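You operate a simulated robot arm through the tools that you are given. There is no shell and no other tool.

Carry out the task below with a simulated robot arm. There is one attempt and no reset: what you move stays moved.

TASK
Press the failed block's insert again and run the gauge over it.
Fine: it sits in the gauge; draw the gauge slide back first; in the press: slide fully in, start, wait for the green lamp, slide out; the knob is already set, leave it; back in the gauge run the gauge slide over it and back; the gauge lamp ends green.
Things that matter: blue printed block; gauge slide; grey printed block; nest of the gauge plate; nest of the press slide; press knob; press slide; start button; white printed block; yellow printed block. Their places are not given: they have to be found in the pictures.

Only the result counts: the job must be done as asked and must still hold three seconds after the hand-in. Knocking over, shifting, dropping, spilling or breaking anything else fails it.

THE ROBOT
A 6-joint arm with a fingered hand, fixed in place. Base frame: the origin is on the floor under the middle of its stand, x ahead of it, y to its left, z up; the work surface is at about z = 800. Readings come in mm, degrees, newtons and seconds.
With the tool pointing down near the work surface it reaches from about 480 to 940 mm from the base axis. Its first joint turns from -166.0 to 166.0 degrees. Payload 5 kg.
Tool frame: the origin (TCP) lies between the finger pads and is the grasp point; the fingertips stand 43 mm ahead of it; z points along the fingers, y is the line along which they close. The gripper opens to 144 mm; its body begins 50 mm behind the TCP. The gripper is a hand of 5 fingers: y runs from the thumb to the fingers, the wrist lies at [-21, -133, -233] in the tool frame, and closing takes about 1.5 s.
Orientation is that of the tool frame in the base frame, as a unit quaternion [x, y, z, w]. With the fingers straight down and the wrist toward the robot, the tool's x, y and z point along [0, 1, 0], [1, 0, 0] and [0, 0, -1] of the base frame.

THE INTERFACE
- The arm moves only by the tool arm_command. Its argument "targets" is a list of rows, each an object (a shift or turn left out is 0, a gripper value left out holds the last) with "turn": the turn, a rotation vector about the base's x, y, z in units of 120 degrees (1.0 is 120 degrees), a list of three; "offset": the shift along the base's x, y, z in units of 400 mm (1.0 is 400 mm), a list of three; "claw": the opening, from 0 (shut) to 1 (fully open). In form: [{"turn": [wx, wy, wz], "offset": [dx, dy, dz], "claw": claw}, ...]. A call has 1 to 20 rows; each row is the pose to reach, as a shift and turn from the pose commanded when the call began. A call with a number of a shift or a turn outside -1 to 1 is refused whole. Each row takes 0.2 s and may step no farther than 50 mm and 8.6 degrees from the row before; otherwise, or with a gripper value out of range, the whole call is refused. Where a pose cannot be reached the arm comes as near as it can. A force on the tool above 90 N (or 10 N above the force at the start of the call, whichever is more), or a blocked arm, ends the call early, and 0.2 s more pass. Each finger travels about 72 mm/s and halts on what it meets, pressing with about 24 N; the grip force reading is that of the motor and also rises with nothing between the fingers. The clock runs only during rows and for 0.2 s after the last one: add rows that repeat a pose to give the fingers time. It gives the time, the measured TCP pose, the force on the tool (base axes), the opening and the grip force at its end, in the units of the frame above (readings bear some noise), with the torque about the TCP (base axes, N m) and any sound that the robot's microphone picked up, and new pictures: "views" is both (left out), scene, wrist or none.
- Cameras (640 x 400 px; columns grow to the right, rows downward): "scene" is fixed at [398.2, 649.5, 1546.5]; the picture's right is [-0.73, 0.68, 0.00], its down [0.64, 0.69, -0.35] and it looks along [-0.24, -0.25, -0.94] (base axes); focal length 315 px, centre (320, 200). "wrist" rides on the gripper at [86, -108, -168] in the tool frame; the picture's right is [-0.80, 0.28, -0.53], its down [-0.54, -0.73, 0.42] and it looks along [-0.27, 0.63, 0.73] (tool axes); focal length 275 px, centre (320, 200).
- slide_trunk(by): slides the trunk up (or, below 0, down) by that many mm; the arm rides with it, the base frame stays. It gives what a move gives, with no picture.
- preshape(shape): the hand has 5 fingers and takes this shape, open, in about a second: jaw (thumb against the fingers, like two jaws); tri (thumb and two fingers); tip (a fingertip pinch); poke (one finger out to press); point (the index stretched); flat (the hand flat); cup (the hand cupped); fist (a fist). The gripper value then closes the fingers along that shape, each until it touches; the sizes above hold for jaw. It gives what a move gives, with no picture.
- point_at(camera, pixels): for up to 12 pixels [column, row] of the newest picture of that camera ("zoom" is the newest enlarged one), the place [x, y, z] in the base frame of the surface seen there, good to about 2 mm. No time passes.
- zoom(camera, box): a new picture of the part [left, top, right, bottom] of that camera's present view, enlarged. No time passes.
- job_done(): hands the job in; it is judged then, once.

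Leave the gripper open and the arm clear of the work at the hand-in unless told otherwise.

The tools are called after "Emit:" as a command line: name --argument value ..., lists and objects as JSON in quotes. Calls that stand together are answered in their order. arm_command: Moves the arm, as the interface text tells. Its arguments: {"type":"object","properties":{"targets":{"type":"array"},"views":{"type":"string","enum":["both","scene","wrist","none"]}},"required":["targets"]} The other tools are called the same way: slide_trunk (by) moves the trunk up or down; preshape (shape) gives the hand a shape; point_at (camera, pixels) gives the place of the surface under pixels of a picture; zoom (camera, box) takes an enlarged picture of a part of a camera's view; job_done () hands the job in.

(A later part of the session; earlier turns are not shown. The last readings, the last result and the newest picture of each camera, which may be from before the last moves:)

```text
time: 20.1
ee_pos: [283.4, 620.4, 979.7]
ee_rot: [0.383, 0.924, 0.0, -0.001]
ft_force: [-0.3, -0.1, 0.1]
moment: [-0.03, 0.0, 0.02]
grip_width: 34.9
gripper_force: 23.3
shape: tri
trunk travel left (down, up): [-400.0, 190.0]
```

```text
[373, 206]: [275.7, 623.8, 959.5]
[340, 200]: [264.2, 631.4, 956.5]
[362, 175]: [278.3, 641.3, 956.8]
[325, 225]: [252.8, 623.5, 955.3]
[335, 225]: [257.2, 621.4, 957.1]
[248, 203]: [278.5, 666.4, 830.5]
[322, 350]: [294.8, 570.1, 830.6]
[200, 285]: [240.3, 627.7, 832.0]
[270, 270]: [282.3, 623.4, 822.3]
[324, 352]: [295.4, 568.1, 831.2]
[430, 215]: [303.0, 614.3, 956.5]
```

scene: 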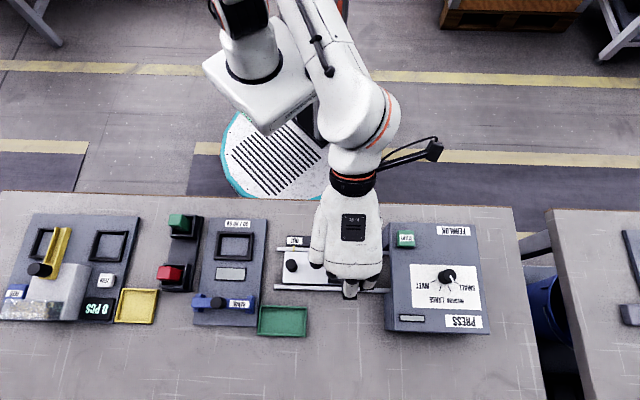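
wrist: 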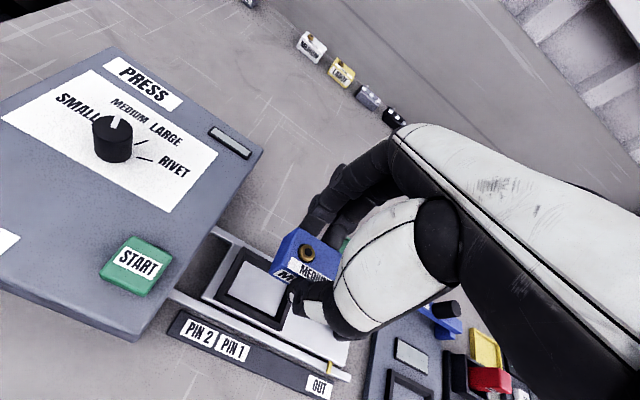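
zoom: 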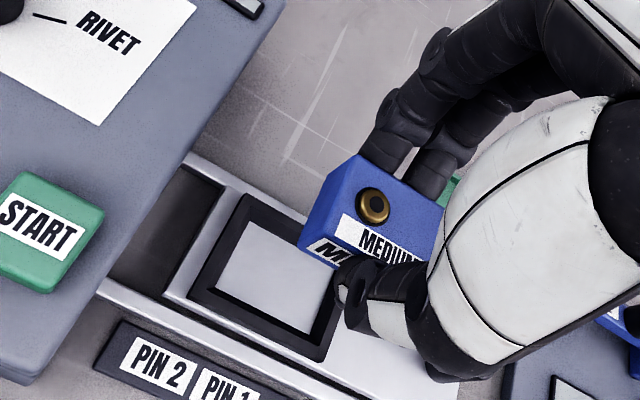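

The block centre is at about (236, 636) along/away versus nest centre (236, 639): I add about +2.5 mm away and +1 mm along, and go down to TCP z≈890, just above the rim, to check.

Emit:
arm_command --targets '[{"offset": [0.0027, 0.0062, -0.06]}, {"offset": [0.0027, 0.0062, -0.14]}, {"offset": [0.0027, 0.0062, -0.2]}, {"offset": [0.0027, 0.0062, -0.222]}, {"offset": [0.0027, 0.0062, -0.222]}]' --views "both"

Emit:
zoom --camera "scene" --box '[300, 210, 400, 310]'

Emit:
zoom --camera "wrist" --box '[220, 170, 380, 330]'

```text
time: 21.3
ee_pos: [285.2, 622.2, 891.7]
ee_rot: [0.383, 0.924, 0.0, 0.0]
ft_force: [-0.6, -0.1, -1.2]
moment: [-0.02, -0.03, -0.03]
grip_width: 34.5
gripper_force: 23.9
shape: tri
trunk travel left (down, up): [-400.0, 190.0]
```

scene: 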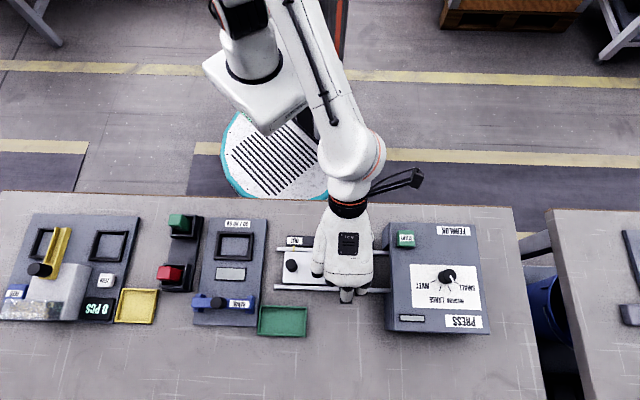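
wrist: 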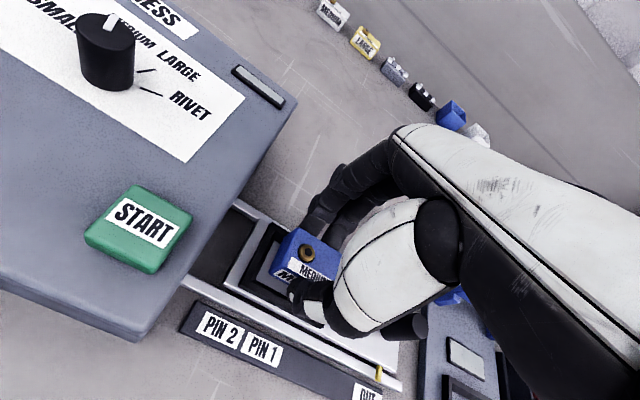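

```text
4.00 times, centred on (350, 260) of scene
```

zoom: 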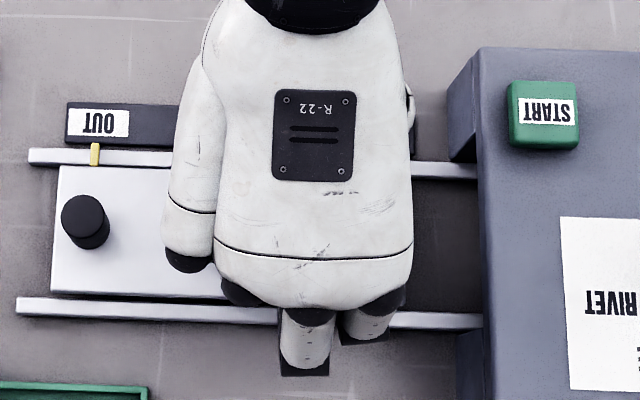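

```text
2.50 times, centred on (300, 250) of wrist
```

zoom: 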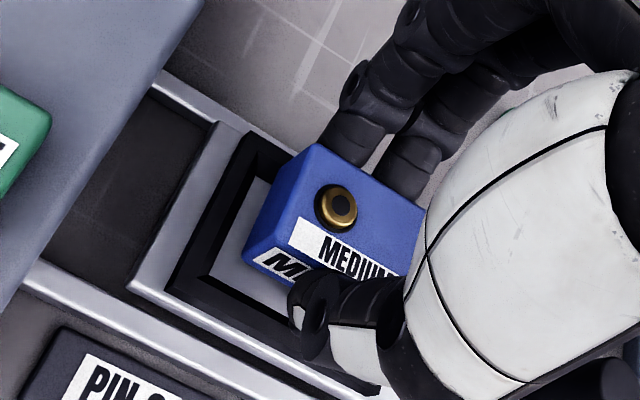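

Block sits right over the nest with its rim visible all round. I lower by another 11 mm into the nest in small steps.

Emit:
arm_command --targets '[{"offset": [0, 0, -0.01]}, {"offset": [0, 0, -0.018]}, {"offset": [0, 0, -0.026]}, {"offset": [0, 0, -0.03]}]' --views "wrist"

Emit:
zoom --camera "wrist" --box '[220, 170, 380, 330]'

```text
time: 22.3
ee_pos: [284.5, 625.1, 878.8]
ee_rot: [0.383, 0.924, 0.0, 0.0]
ft_force: [-0.8, -1.1, 0.1]
moment: [-0.02, 0.02, 0.03]
grip_width: 34.7
gripper_force: 24.7
shape: tri
trunk travel left (down, up): [-400.0, 190.0]
```

wrist: 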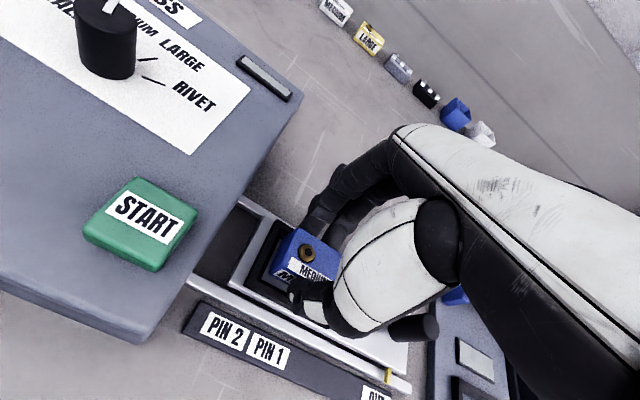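

```text
2.50 times, centred on (300, 250) of wrist
```

zoom: 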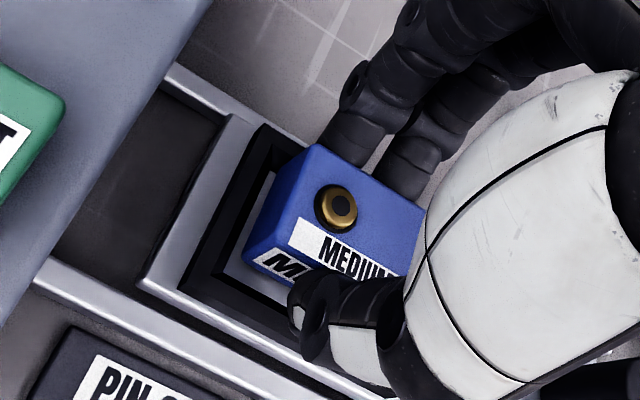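

I see some floor on the press side of the block in the nest; I check positions of block faces and nest walls in this zoom.

Emit:
point_at --camera "zoom" --pixels '[[338, 207], [290, 190], [262, 235], [255, 245], [238, 255], [228, 245], [205, 240], [180, 275], [270, 130], [250, 278], [280, 330], [330, 140]]'

```text
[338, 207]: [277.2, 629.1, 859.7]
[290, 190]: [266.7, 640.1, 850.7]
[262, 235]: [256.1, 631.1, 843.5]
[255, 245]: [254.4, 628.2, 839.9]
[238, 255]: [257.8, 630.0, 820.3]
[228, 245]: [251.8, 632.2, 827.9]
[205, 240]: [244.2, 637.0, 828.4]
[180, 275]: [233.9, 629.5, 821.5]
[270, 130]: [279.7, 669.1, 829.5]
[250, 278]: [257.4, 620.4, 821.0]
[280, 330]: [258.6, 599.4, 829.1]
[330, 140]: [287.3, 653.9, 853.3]
```

Block is well centred: press-side gap 3 mm as expected. I lower the last 3 mm gently until it rests.

Emit:
arm_command --targets '[{"offset": [0, 0, -0.004]}, {"offset": [0, 0, -0.006]}, {"offset": [0, 0, -0.006]}]' --views "none"

```text
time: 23.1
ee_pos: [286.0, 623.9, 875.7]
ee_rot: [0.383, 0.924, 0.0, -0.001]
ft_force: [-0.7, -1.3, -1.1]
moment: [-0.09, 0.06, 0.01]
grip_width: 34.5
gripper_force: 24.2
shape: tri
trunk travel left (down, up): [-400.0, 190.0]
```

No contact force yet; I lower another 2 mm in tiny steps.

Emit:
arm_command --targets '[{"offset": [0, 0, -0.002]}, {"offset": [0, 0, -0.004]}, {"offset": [0, 0, -0.004]}]' --views "wrist"

Emit:
zoom --camera "wrist" --box '[220, 170, 380, 330]'

```text
time: 23.9
ee_pos: [285.0, 623.4, 874.3]
ee_rot: [0.383, 0.924, 0.0, 0.0]
ft_force: [-2.2, -2.2, -0.1]
moment: [-0.09, 0.18, -0.02]
grip_width: 34.9
gripper_force: 24.4
shape: tri
trunk travel left (down, up): [-400.0, 190.0]
```

wrist: 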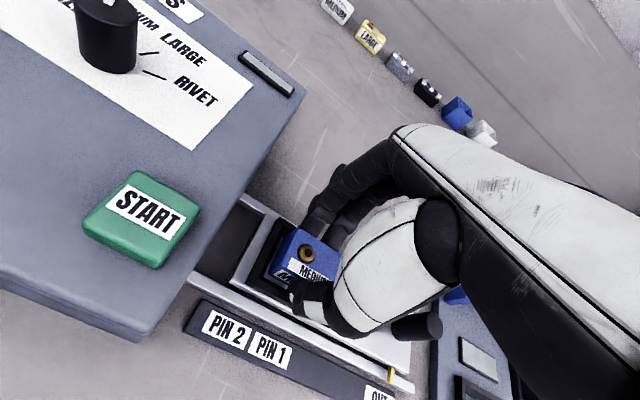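

```text
2.50 times, centred on (300, 250) of wrist
```

zoom: 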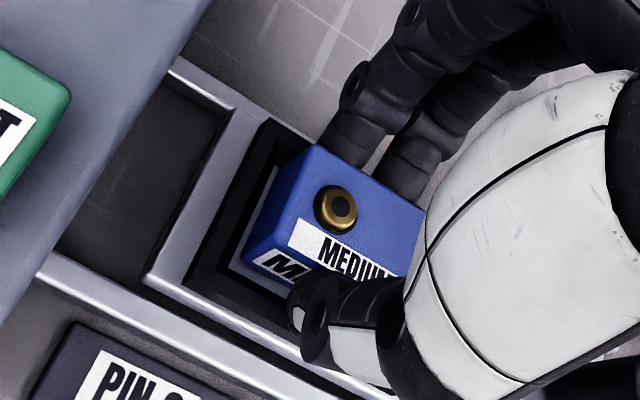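

A small sideways force (3 N toward the robot) suggests light touch on the far wall; I shift 1.5 mm toward the robot and lower 2 mm more.

Emit:
arm_command --targets '[{"offset": [-0.0027, -0.0027, 0]}, {"offset": [-0.0027, -0.0027, -0.003]}, {"offset": [-0.0027, -0.0027, -0.005]}, {"offset": [-0.0027, -0.0027, -0.005]}]' --views "none"

```text
time: 24.9
ee_pos: [286.6, 624.0, 873.4]
ee_rot: [0.383, 0.924, 0.002, -0.001]
ft_force: [-0.4, -2.5, 11.3]
moment: [-0.1, 0.1, -0.01]
grip_width: 35.1
gripper_force: 24.1
shape: tri
trunk travel left (down, up): [-400.0, 190.0]
```

Now 11 N upward: the block rests. I open the fingers slowly and then rise.

Emit:
arm_command --targets '[{"offset": [0, 0, 0.002], "claw": 0.3}, {"offset": [0, 0, 0.002], "claw": 0.45}, {"offset": [0, 0, 0.002], "claw": 0.6}, {"offset": [0, 0, 0.002], "claw": 0.6}, {"offset": [0, 0, 0.002], "claw": 0.6}, {"offset": [0, 0, 0.05], "claw": 0.6}, {"offset": [0, 0, 0.12], "claw": 0.6}, {"offset": [0, 0, 0.22], "claw": 0.6}, {"offset": [0, 0, 0.32], "claw": 0.6}]' --views "both"

Emit:
zoom --camera "wrist" --box '[180, 200, 380, 370]'

```text
time: 26.9
ee_pos: [285.8, 624.9, 1001.2]
ee_rot: [0.383, 0.924, -0.001, 0.0]
ft_force: [0.1, -0.2, -0.6]
moment: [0.02, 0.0, 0.02]
grip_width: 86.1
gripper_force: 0.0
shape: tri
trunk travel left (down, up): [-400.0, 190.0]
```

scene: 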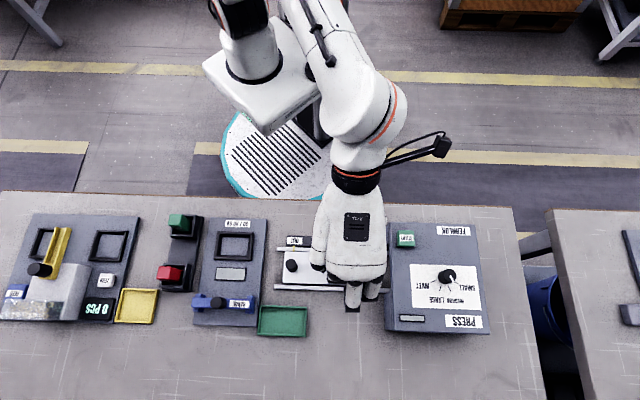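
wrist: 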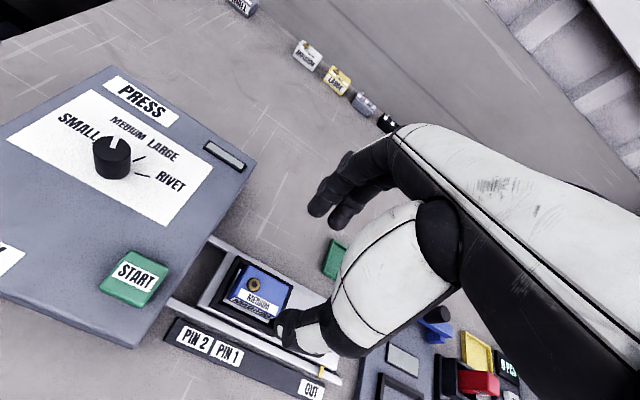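

```text
2.35 times, centred on (280, 285) of wrist
```

zoom: 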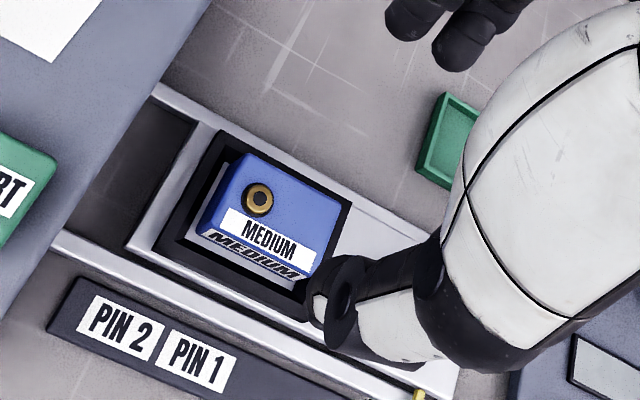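

The block sits flat in the press nest, insert up, same way round. Next is the slide knob: I zoom on it in the scene to measure it.

Emit:
zoom --camera "scene" --box '[268, 244, 332, 284]'

```text
10.00 times, centred on (300, 264) of scene
```

zoom: 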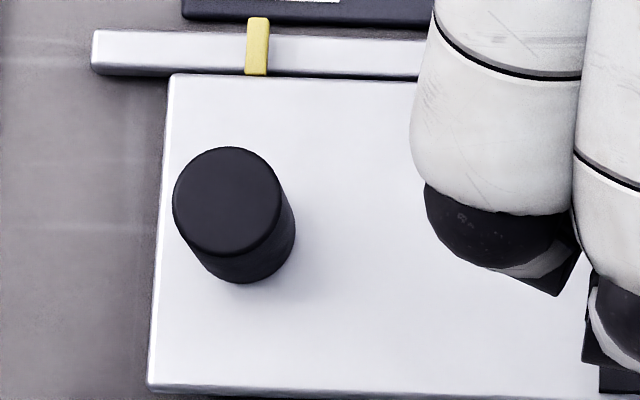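

Emit:
point_at --camera "zoom" --pixels '[[227, 201], [180, 201], [274, 201], [227, 153], [227, 248], [160, 380], [172, 85], [300, 230]]'

```text
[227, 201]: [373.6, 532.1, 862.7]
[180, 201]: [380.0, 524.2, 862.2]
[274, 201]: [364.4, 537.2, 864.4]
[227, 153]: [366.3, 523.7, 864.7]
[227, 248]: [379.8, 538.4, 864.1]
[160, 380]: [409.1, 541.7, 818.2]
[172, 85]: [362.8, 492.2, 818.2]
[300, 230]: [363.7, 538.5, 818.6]
```

Slide knob centre is at (373, 531.5), top z 864, about 23 mm thick. I move the three-finger grip over it at z≈1000.

Emit:
arm_command --targets '[{"offset": [0.0537, -0.0563, 0]}, {"offset": [0.1074, -0.1126, 0]}, {"offset": [0.1611, -0.169, 0]}, {"offset": [0.2148, -0.2253, 0]}, {"offset": [0.2148, -0.2253, -0.08]}, {"offset": [0.2148, -0.2253, -0.16]}, {"offset": [0.2148, -0.2253, -0.16]}]' --views "both"

Emit:
zoom --camera "wrist" --box '[220, 150, 420, 350]'

Emit:
zoom --camera "scene" --box '[280, 230, 400, 310]'

```text
time: 28.5
ee_pos: [371.6, 531.5, 938.6]
ee_rot: [0.383, 0.924, 0.0, 0.0]
ft_force: [0.4, 0.3, -0.3]
moment: [0.01, 0.01, -0.03]
grip_width: 86.1
gripper_force: 0.0
shape: tri
trunk travel left (down, up): [-400.0, 190.0]
```

scene: 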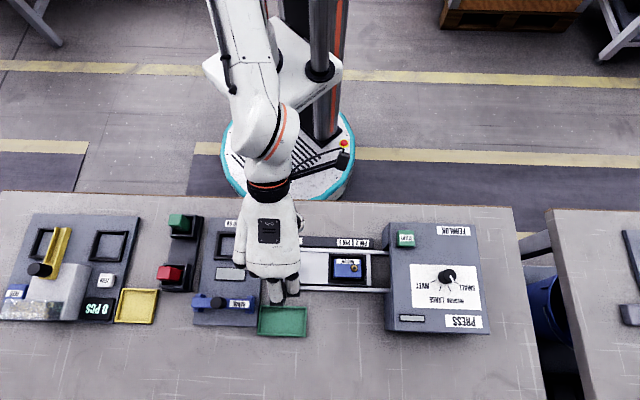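
wrist: 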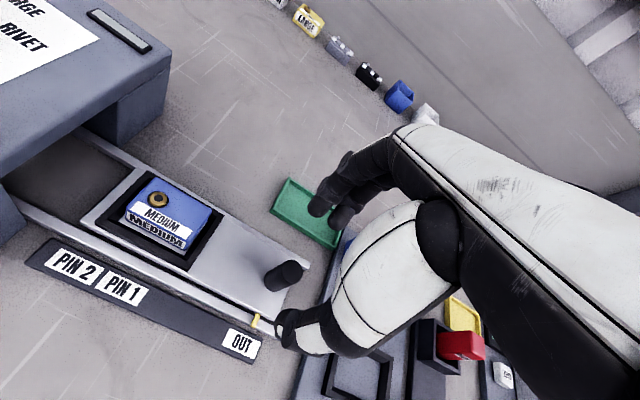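

```text
2.00 times, centred on (320, 250) of wrist
```

zoom: 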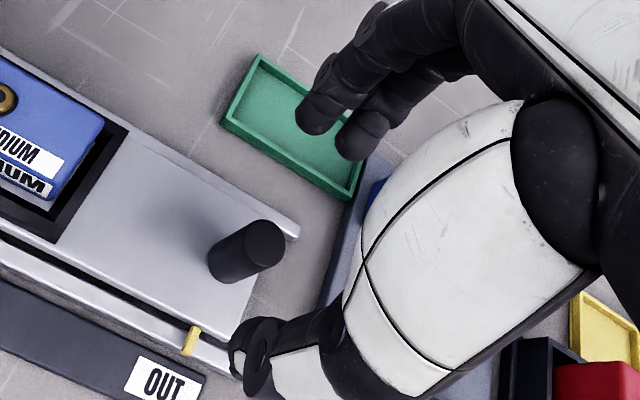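

```text
5.00 times, centred on (340, 270) of scene
```

zoom: 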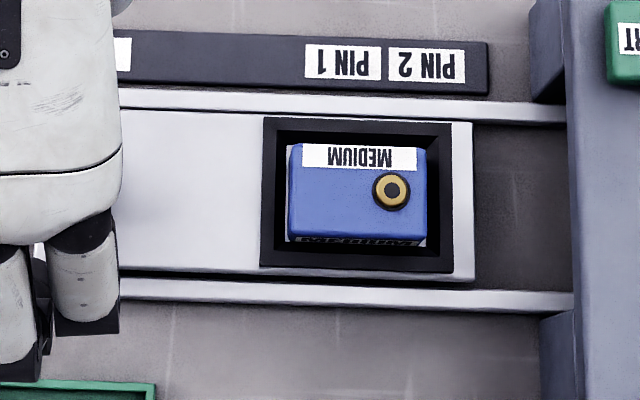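

The block is cleanly seated in the press nest. I check the heights of its top corners for level seating.

Emit:
point_at --camera "zoom" --pixels '[[298, 150], [412, 158], [297, 228], [415, 230], [391, 191], [350, 200]]'

Emit:
point_at --camera "wrist" --pixels '[[289, 270], [280, 268]]'

```text
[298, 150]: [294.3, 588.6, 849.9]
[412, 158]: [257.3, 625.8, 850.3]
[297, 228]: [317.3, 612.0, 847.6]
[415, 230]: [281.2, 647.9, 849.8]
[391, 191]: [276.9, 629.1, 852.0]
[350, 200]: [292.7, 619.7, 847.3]
```

```text
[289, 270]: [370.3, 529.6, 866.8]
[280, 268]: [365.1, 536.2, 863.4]
```

Block top is level at z≈849.5 (seated). The knob shows at (291,272) in the wrist picture, matching a TCP about 1–2 mm off the wanted spot. I correct by 2 mm and descend to TCP z≈876 around the knob.

Emit:
arm_command --targets '[{"offset": [0.0005, 0.0048, -0.06]}, {"offset": [0.0005, 0.0048, -0.12]}, {"offset": [0.0005, 0.0048, -0.156]}, {"offset": [0.0005, 0.0048, -0.156]}]' --views "wrist"

Emit:
zoom --camera "wrist" --box '[220, 150, 420, 350]'

```text
time: 29.5
ee_pos: [370.7, 533.9, 874.9]
ee_rot: [0.383, 0.924, 0.001, 0.0]
ft_force: [-0.4, 0.4, 0.9]
moment: [-0.01, 0.01, -0.01]
grip_width: 86.0
gripper_force: 0.0
shape: tri
trunk travel left (down, up): [-400.0, 190.0]
```

wrist: 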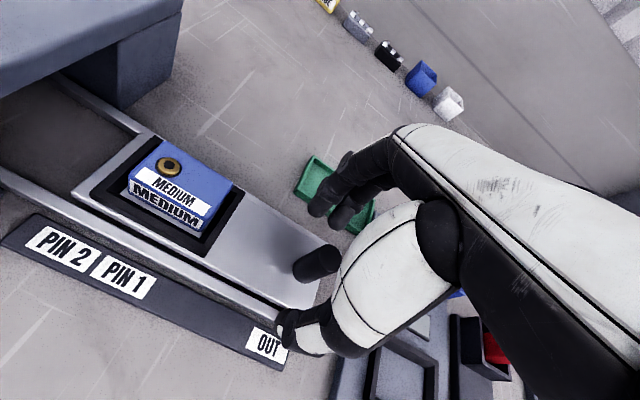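

```text
2.00 times, centred on (320, 250) of wrist
```

zoom: 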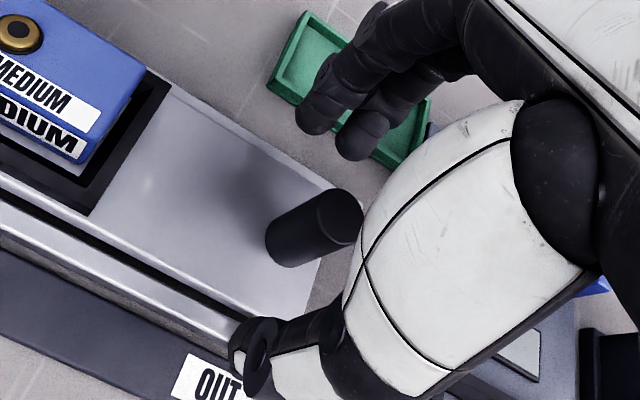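

The knob stands between thumb and fingers. I close on it.

Emit:
arm_command --targets '[{"claw": 0.4}, {"claw": 0.25}, {"claw": 0.1}, {"claw": 0}, {"claw": 0}, {"claw": 0}, {"claw": 0}]' --views "wrist"

Emit:
zoom --camera "wrist" --box '[220, 150, 420, 350]'

```text
time: 31.1
ee_pos: [370.2, 534.6, 875.0]
ee_rot: [0.383, 0.924, 0.0, 0.0]
ft_force: [-5.1, -1.5, -0.7]
moment: [-0.05, 0.16, 0.01]
grip_width: 10.3
gripper_force: 24.2
shape: tri
trunk travel left (down, up): [-400.0, 190.0]
```

wrist: 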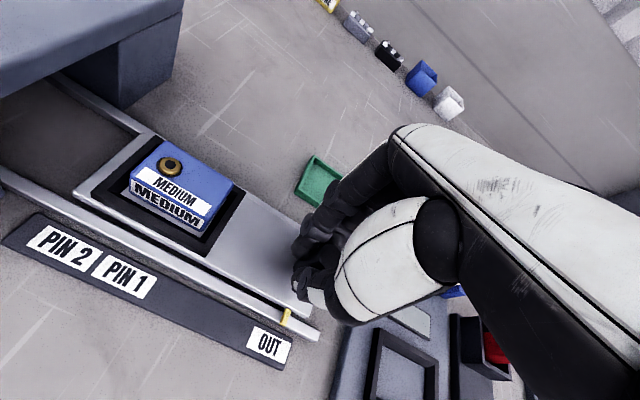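

```text
2.00 times, centred on (320, 250) of wrist
```

zoom: 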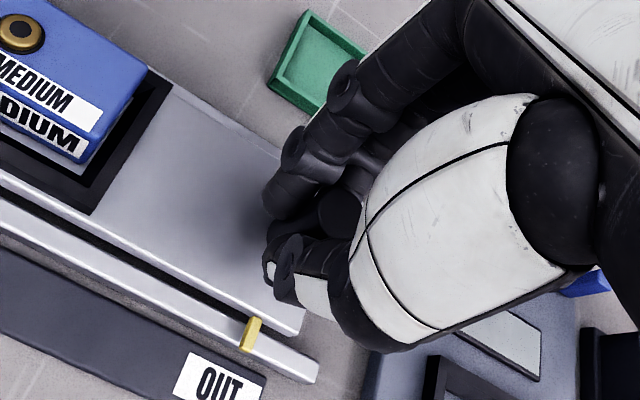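

The knob is held. I push the slide toward the press (direction (−0.707, 0.707)), first 48 mm, watching force.

Emit:
arm_command --targets '[{"offset": [-0.02, 0.02, 0]}, {"offset": [-0.04, 0.04, 0]}, {"offset": [-0.06, 0.06, 0]}, {"offset": [-0.085, 0.085, 0]}]' --views "both"

```text
time: 32.1
ee_pos: [336.3, 570.0, 874.5]
ee_rot: [0.383, 0.924, 0.0, 0.001]
ft_force: [-9.5, -8.2, 7.3]
moment: [-0.34, 0.34, -0.01]
grip_width: 10.2
gripper_force: 24.0
shape: tri
trunk travel left (down, up): [-400.0, 190.0]
```

scene: 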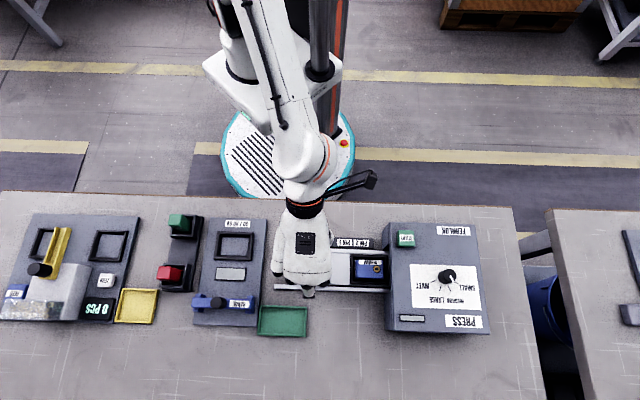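
wrist: 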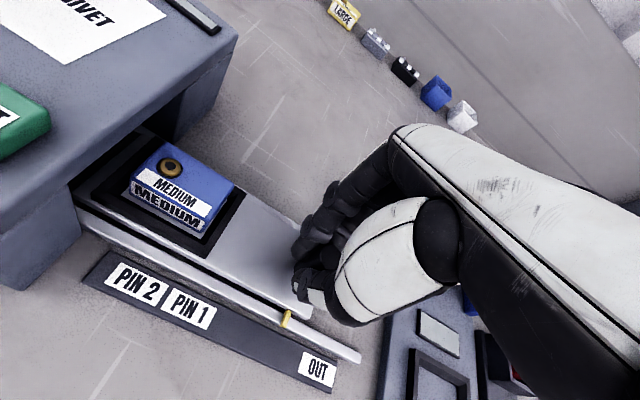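

The slide follows; the side load is about 12 N toward the robot, so I add a 1 mm shift that way while pushing on another 55 mm.

Emit:
arm_command --targets '[{"offset": [-0.0218, 0.0182, 0]}, {"offset": [-0.0418, 0.0382, 0]}, {"offset": [-0.0618, 0.0582, 0]}, {"offset": [-0.0818, 0.0782, 0]}, {"offset": [-0.1018, 0.0982, 0]}]' --views "both"

```text
time: 33.3
ee_pos: [295.4, 608.7, 873.6]
ee_rot: [0.382, 0.924, 0.0, 0.0]
ft_force: [-3.9, -1.8, 0.9]
moment: [-0.03, 0.07, 0.04]
grip_width: 10.1
gripper_force: 24.2
shape: tri
trunk travel left (down, up): [-400.0, 190.0]
```

scene: 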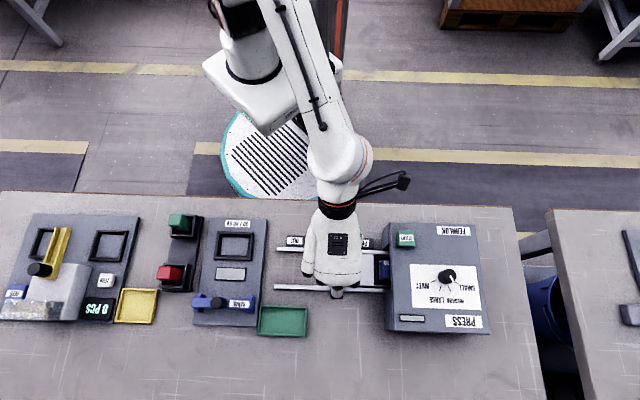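
wrist: 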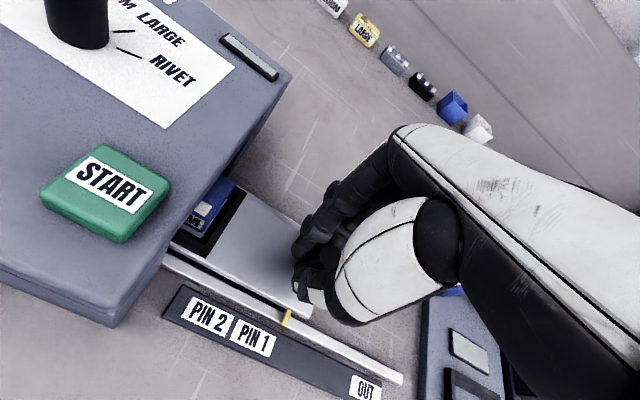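

Moving well (force under 5 N); the pointer approaches PIN 1 and the block enters the press. I push on toward the end in 8 mm steps.

Emit:
arm_command --targets '[{"offset": [-0.016, 0.016, 0]}, {"offset": [-0.032, 0.032, 0]}, {"offset": [-0.048, 0.048, 0]}, {"offset": [-0.06, 0.06, 0]}]' --views "both"

```text
time: 34.3
ee_pos: [271.8, 632.6, 874.7]
ee_rot: [0.383, 0.924, 0.001, 0.0]
ft_force: [-0.3, -0.6, 3.0]
moment: [0.0, -0.01, 0.0]
grip_width: 10.3
gripper_force: 24.0
shape: tri
trunk travel left (down, up): [-400.0, 190.0]
```

scene: 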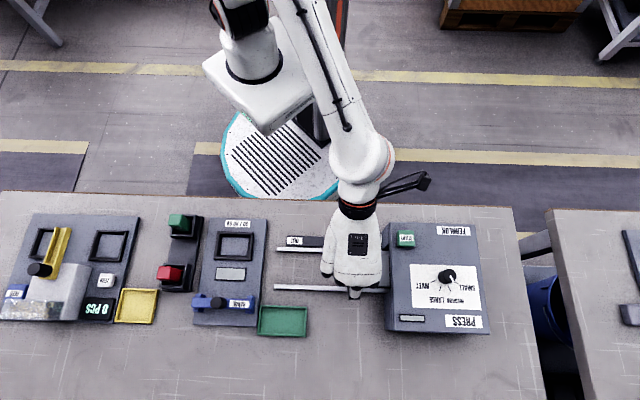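
wrist: 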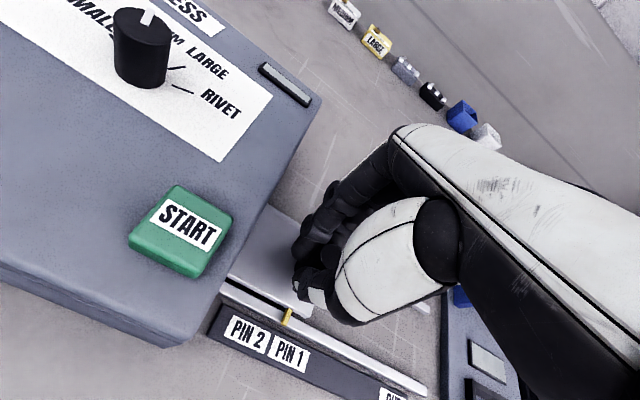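

Pointer is between PIN 1 and PIN 2. Continue in small steps until it stops, checking the force each few steps.

Emit:
arm_command --targets '[{"offset": [-0.008, 0.008, 0]}, {"offset": [-0.016, 0.016, 0]}, {"offset": [-0.024, 0.024, 0]}]' --views "wrist"

```text
time: 35.1
ee_pos: [262.2, 642.6, 874.6]
ee_rot: [0.382, 0.924, 0.0, 0.0]
ft_force: [-0.5, -0.2, 2.0]
moment: [0.0, 0.01, -0.01]
grip_width: 10.4
gripper_force: 24.3
shape: tri
trunk travel left (down, up): [-400.0, 190.0]
```

wrist: 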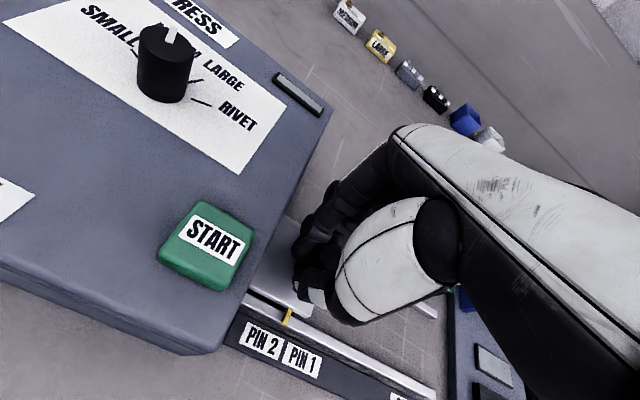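

Pointer at PIN 2's left edge; still no stop. A few more millimetres.

Emit:
arm_command --targets '[{"offset": [-0.008, 0.008, 0]}, {"offset": [-0.016, 0.016, 0]}, {"offset": [-0.02, 0.02, 0]}]' --views "both"

Emit:
zoom --camera "scene" --box '[310, 200, 430, 310]'

```text
time: 35.9
ee_pos: [255.4, 648.2, 874.8]
ee_rot: [0.383, 0.924, 0.0, 0.001]
ft_force: [7.6, -6.3, 3.8]
moment: [-0.19, -0.28, -0.01]
grip_width: 10.6
gripper_force: 24.2
shape: tri
trunk travel left (down, up): [-400.0, 190.0]
```

scene: 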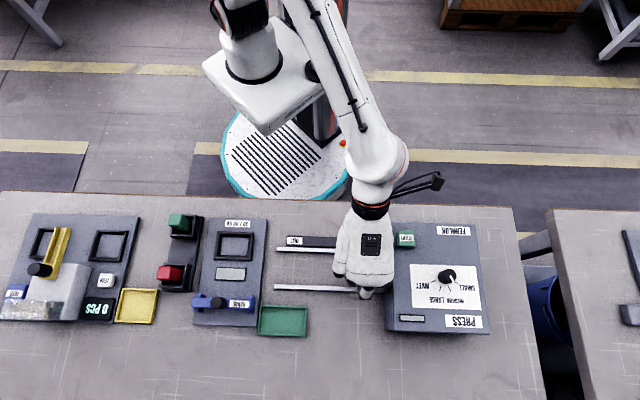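
wrist: 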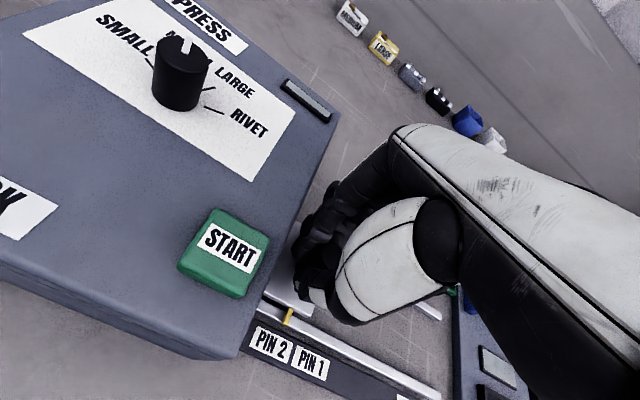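

```text
3.64 times, centred on (370, 255) of scene
```

zoom: 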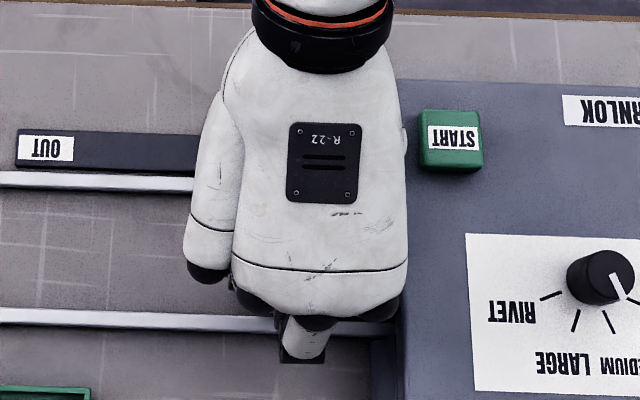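

A 10 N push-back along the slide: probably the end stop (pointer level with PIN 2). I press 4 mm further to make sure it is fully in.

Emit:
arm_command --targets '[{"offset": [-0.004, 0.004, 0]}, {"offset": [-0.008, 0.008, 0]}, {"offset": [-0.008, 0.008, 0]}]' --views "wrist"

Emit:
zoom --camera "wrist" --box '[180, 200, 380, 390]'

```text
time: 36.7
ee_pos: [253.3, 651.0, 874.3]
ee_rot: [0.384, 0.924, -0.001, 0.0]
ft_force: [16.8, -21.4, 3.4]
moment: [-0.65, -0.64, -0.15]
grip_width: 10.4
gripper_force: 24.4
shape: tri
trunk travel left (down, up): [-400.0, 190.0]
```

wrist: 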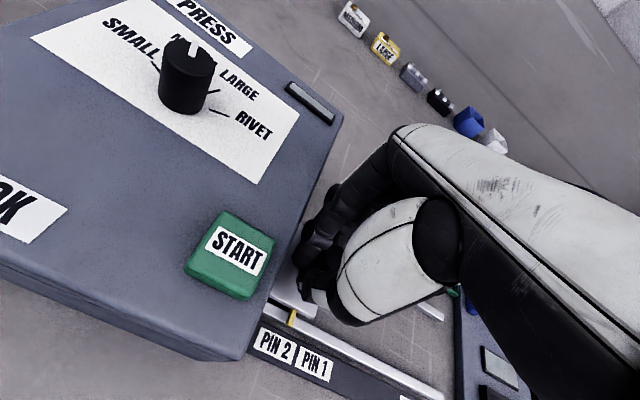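

```text
2.11 times, centred on (280, 295) of wrist
```

zoom: 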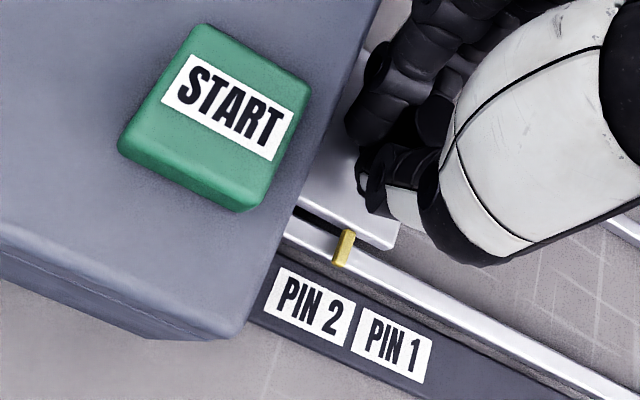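

27 N and no more travel: the slide is against its end. I check the pointer's place against the PIN labels and the press edge distance from my index finger.

Emit:
point_at --camera "zoom" --pixels '[[344, 248], [308, 300], [392, 345], [395, 235], [365, 110], [350, 130], [330, 110], [210, 120], [225, 95], [250, 140]]'

```text
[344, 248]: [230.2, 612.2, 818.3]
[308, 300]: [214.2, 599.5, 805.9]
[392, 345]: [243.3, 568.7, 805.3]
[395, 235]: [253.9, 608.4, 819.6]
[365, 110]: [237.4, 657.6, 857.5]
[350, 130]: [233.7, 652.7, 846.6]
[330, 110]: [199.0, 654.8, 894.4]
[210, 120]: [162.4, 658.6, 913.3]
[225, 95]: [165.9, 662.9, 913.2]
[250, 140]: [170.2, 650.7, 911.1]
```

The pointer is at a=270, level with PIN 2: the slide is fully in, and the finger is 25 mm clear of the press. I open the fingers in place and rise 130 mm.

Emit:
arm_command --targets '[{"offset": [0, 0, 0], "claw": 0.2}, {"offset": [0, 0, 0], "claw": 0.4}, {"offset": [0, 0, 0], "claw": 0.5}, {"offset": [0, 0, 0], "claw": 0.5}, {"offset": [0, 0, 0.06], "claw": 0.5}, {"offset": [0, 0, 0.14], "claw": 0.5}, {"offset": [0, 0, 0.24], "claw": 0.5}, {"offset": [0, 0, 0.33], "claw": 0.5}]' --views "both"

Emit:
zoom --camera "wrist" --box '[180, 200, 380, 390]'

```text
time: 38.5
ee_pos: [253.1, 651.0, 1004.4]
ee_rot: [0.382, 0.924, -0.001, 0.001]
ft_force: [-0.4, 0.2, -0.5]
moment: [0.01, -0.01, 0.0]
grip_width: 71.6
gripper_force: 0.0
shape: tri
trunk travel left (down, up): [-400.0, 190.0]
```

scene: 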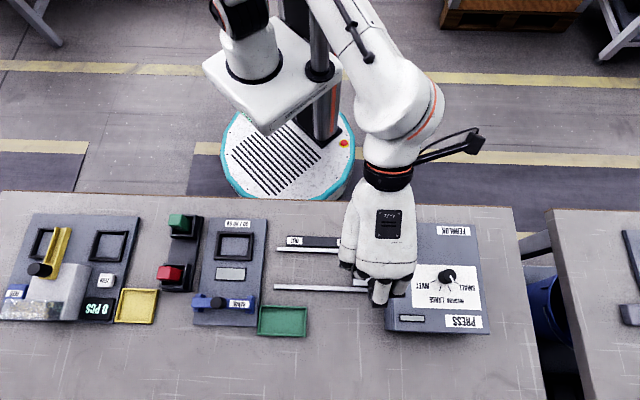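
wrist: 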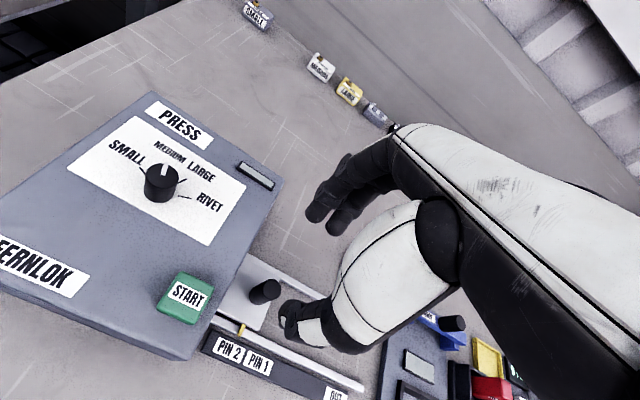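

```text
2.11 times, centred on (280, 295) of wrist
```

zoom: 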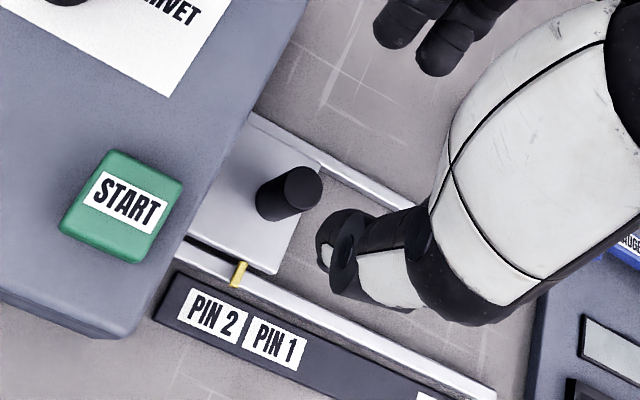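

The slide stays in. Now I measure the knob's new place, the pointer and the start button from this zoom.

Emit:
point_at --camera "zoom" --pixels '[[300, 187], [240, 275], [125, 200], [100, 160], [180, 185], [70, 225], [140, 255], [160, 280], [220, 130]]'

Emit:
preshape --shape "poke"

Emit:
arm_command --targets '[{"offset": [0, 0, 0.02]}, {"offset": [0, 0, 0.02]}]' --views "both"

Emit:
zoom --camera "wrist" --box '[180, 150, 420, 390]'

```text
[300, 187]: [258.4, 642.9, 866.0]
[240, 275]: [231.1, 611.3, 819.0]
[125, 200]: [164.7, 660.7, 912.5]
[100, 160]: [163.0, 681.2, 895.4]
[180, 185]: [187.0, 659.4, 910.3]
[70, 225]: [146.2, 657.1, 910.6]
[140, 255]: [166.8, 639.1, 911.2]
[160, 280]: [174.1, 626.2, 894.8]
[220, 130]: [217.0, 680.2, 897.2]
```

```text
time: 39.4
ee_pos: [252.7, 651.4, 1004.2]
ee_rot: [0.384, 0.923, 0.0, 0.0]
ft_force: [0.1, -0.7, -0.4]
moment: [0.01, 0.01, 0.0]
grip_width: 0.0
gripper_force: 0.1
shape: poke
trunk travel left (down, up): [-400.0, 190.0]
```

```text
time: 40.0
ee_pos: [252.7, 652.6, 1012.5]
ee_rot: [0.382, 0.924, 0.0, 0.0]
ft_force: [0.1, 0.7, 0.0]
moment: [0.0, 0.0, 0.0]
grip_width: 0.0
gripper_force: 0.2
shape: poke
trunk travel left (down, up): [-400.0, 190.0]
```

scene: 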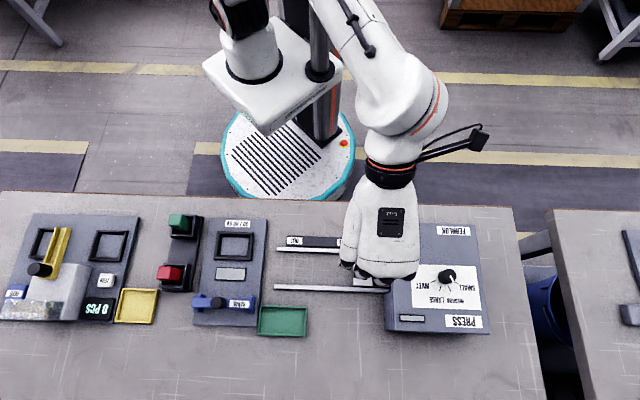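
wrist: 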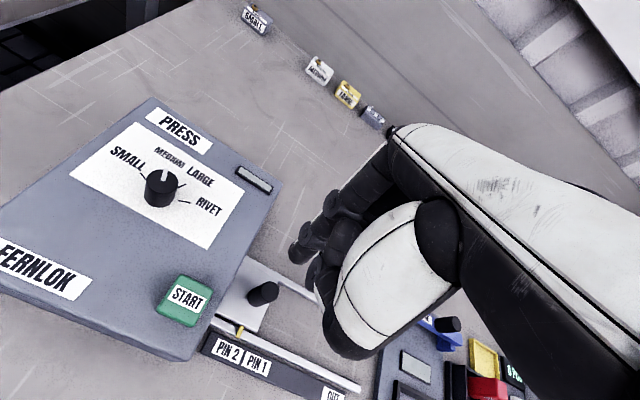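

```text
1.67 times, centred on (300, 270) of wrist
```

zoom: 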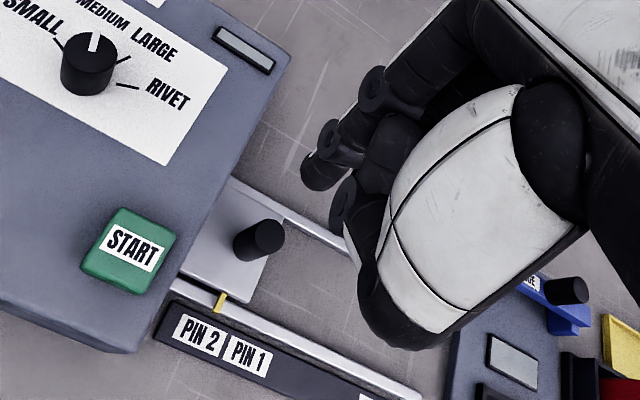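

Poke shape: the index finger is out, its tip around (312,178) in this zoom. I read the tip's place.

Emit:
point_at --camera "zoom" --pixels '[[312, 182], [306, 172], [320, 186], [330, 182], [312, 160], [345, 205], [338, 215], [375, 335], [345, 250]]'

```text
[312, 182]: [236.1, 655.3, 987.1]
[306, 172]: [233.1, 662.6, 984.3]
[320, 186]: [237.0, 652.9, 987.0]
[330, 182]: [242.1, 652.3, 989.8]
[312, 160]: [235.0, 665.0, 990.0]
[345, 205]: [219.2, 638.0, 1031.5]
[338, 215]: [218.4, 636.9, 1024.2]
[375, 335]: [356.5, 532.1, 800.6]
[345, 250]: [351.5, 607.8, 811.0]
```

The index tip sits at about tool x +13, y −3, z +30. The start button centre is about (166.5, 657.5, 909.5). I move the hand so the tip is over the button, at TCP z≈965.

Emit:
arm_command --targets '[{"offset": [-0.095, 0, 0]}, {"offset": [-0.189, -0.001, 0]}, {"offset": [-0.189, -0.001, -0.06]}, {"offset": [-0.189, -0.001, -0.12]}, {"offset": [-0.189, -0.001, -0.12]}]' --views "both"

Emit:
zoom --camera "wrist" --box '[220, 150, 400, 330]'

Emit:
zoom --camera "scene" --box '[340, 200, 480, 340]'

```text
time: 41.2
ee_pos: [175.4, 653.3, 965.3]
ee_rot: [0.383, 0.924, 0.0, 0.0]
ft_force: [-0.2, 0.0, 0.4]
moment: [-0.03, -0.02, 0.03]
grip_width: 0.0
gripper_force: 0.1
shape: poke
trunk travel left (down, up): [-400.0, 190.0]
```

scene: 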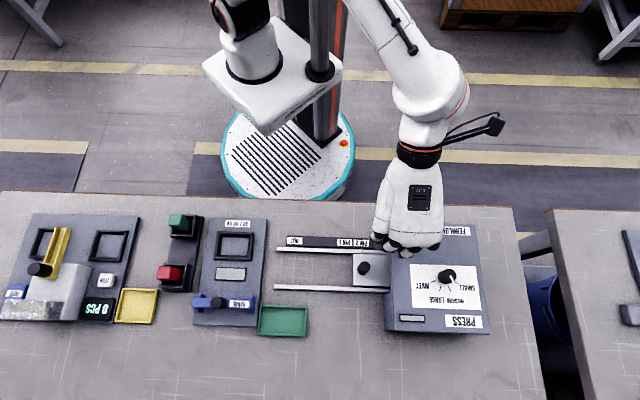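
wrist: 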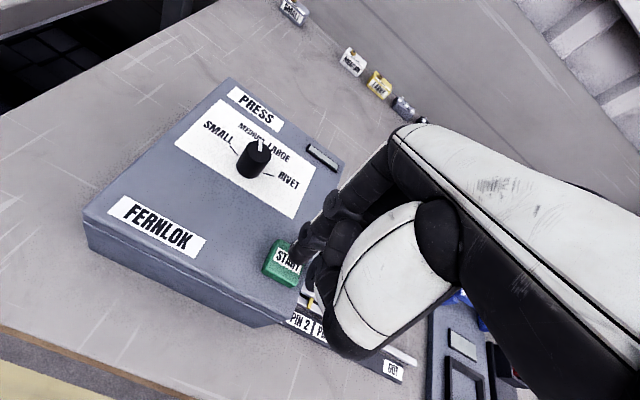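

```text
2.22 times, centred on (310, 240) of wrist
```

zoom: 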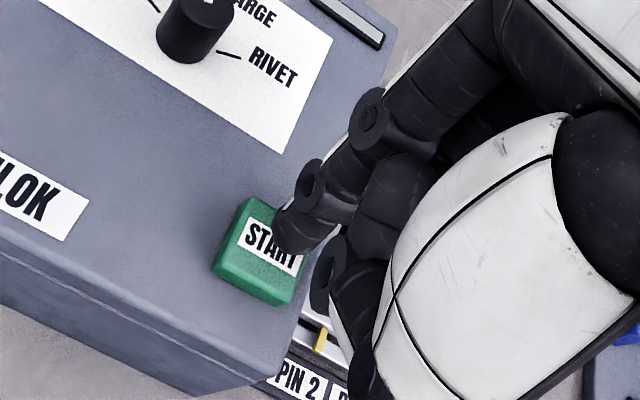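

```text
2.86 times, centred on (410, 270) of scene
```

zoom: 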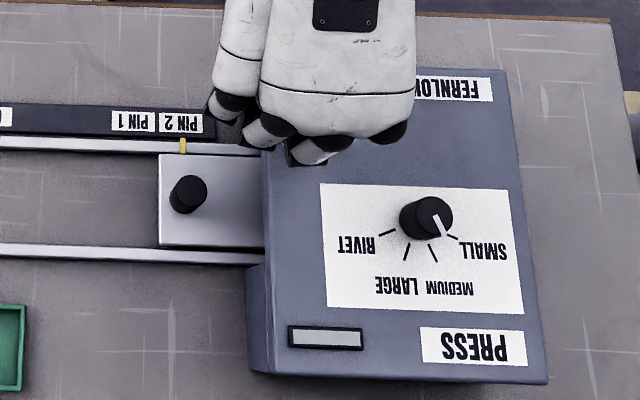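

The tip is over the button (predicted landing ≈ zoom (267,250), button centre (257,248)). The press lamp at (411,318) is visible and unlit. I descend to near contact and then press in small steps.

Emit:
arm_command --targets '[{"offset": [0, 0, -0.03]}, {"offset": [0, 0, -0.055]}, {"offset": [0, 0, -0.06]}, {"offset": [0, 0, -0.065]}]' --views "wrist"

Emit:
zoom --camera "wrist" --box '[220, 150, 400, 330]'

```text
time: 42.2
ee_pos: [175.1, 652.9, 944.5]
ee_rot: [0.382, 0.924, 0.005, 0.0]
ft_force: [-1.1, 2.6, 29.4]
moment: [0.42, 0.17, -0.03]
grip_width: 0.2
gripper_force: 0.1
shape: poke
trunk travel left (down, up): [-400.0, 190.0]
heard: click
```

wrist: 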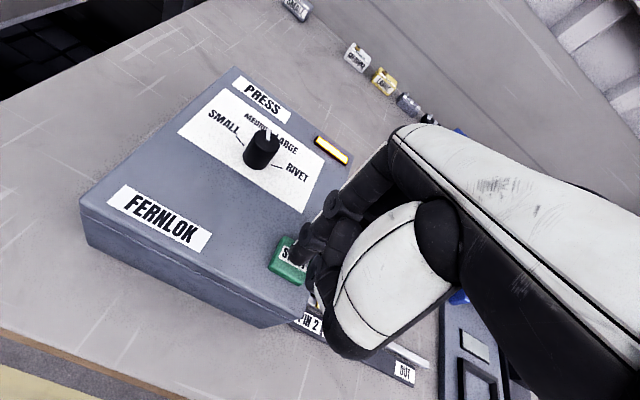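

```text
2.22 times, centred on (310, 240) of wrist
```

zoom: 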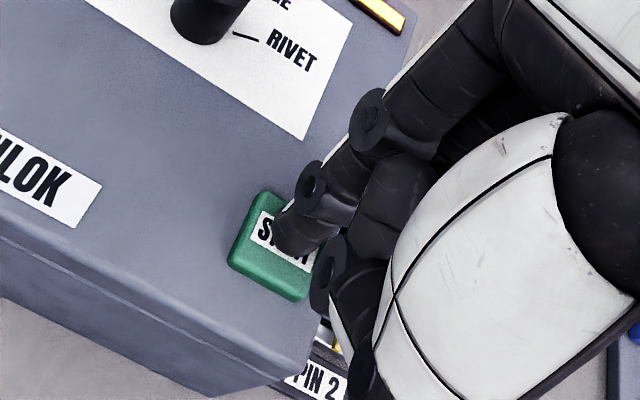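

A click was heard and the press lamp has turned yellow: the press is running. I lift the finger off and wait for green.

Emit:
arm_command --targets '[{"offset": [0, 0, 0.03]}, {"offset": [0, 0, 0.09]}, {"offset": [0, 0, 0.15]}, {"offset": [0, 0, 0.15]}, {"offset": [0, 0, 0.15]}]' --views "scene"

Emit:
zoom --camera "scene" --box '[340, 200, 480, 340]'

```text
time: 43.4
ee_pos: [176.1, 653.1, 1000.1]
ee_rot: [0.383, 0.924, 0.0, 0.0]
ft_force: [0.6, 0.0, 0.6]
moment: [0.02, 0.03, -0.01]
grip_width: 0.0
gripper_force: 0.0
shape: poke
trunk travel left (down, up): [-400.0, 190.0]
```

scene: 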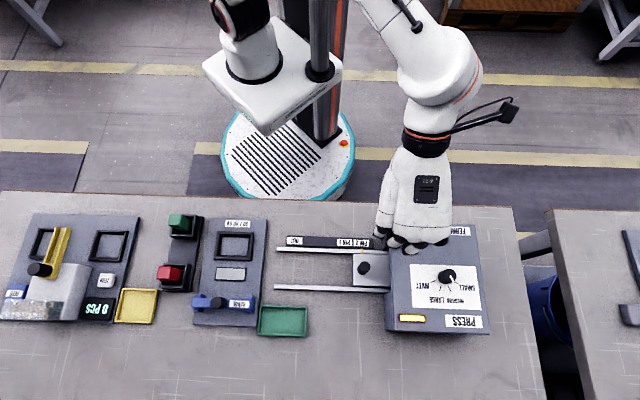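

```text
2.86 times, centred on (410, 270) of scene
```

zoom: 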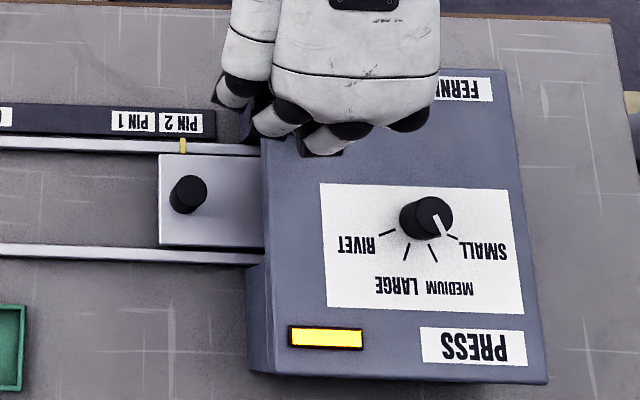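

Still yellow. I wait in place and watch the lamp; meanwhile I set the three-finger shape back (the hand is well above everything).

Emit:
preshape --shape "tri"

Emit:
arm_command --targets '[{"claw": 0.6}, {"claw": 0.6}, {"claw": 0.6}, {"claw": 0.6}, {"claw": 0.6}]' --views "scene"

Emit:
zoom --camera "scene" --box '[340, 200, 480, 340]'

```text
time: 44.3
ee_pos: [176.1, 653.7, 1000.2]
ee_rot: [0.382, 0.924, 0.0, 0.0]
ft_force: [-0.5, -0.4, 0.0]
moment: [0.0, 0.03, -0.02]
grip_width: 143.9
gripper_force: 0.1
shape: tri
trunk travel left (down, up): [-400.0, 190.0]
```

```text
time: 45.5
ee_pos: [177.3, 652.6, 1000.4]
ee_rot: [0.383, 0.924, 0.0, 0.001]
ft_force: [0.4, 0.0, -0.4]
moment: [0.0, 0.01, -0.01]
grip_width: 86.8
gripper_force: 0.0
shape: tri
trunk travel left (down, up): [-400.0, 190.0]
```

scene: 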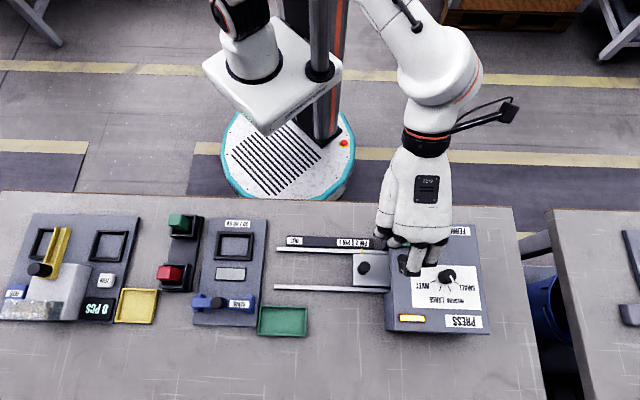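

```text
2.86 times, centred on (410, 270) of scene
```

zoom: 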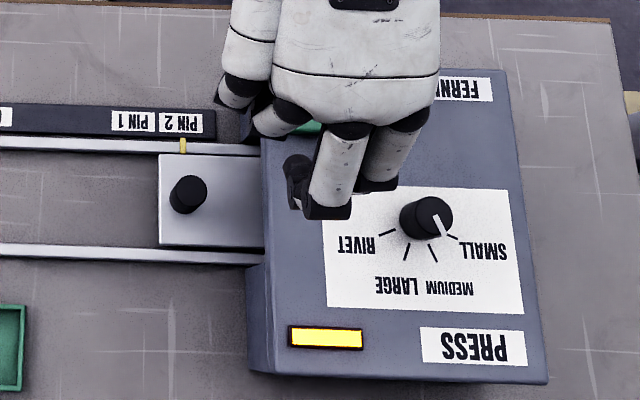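

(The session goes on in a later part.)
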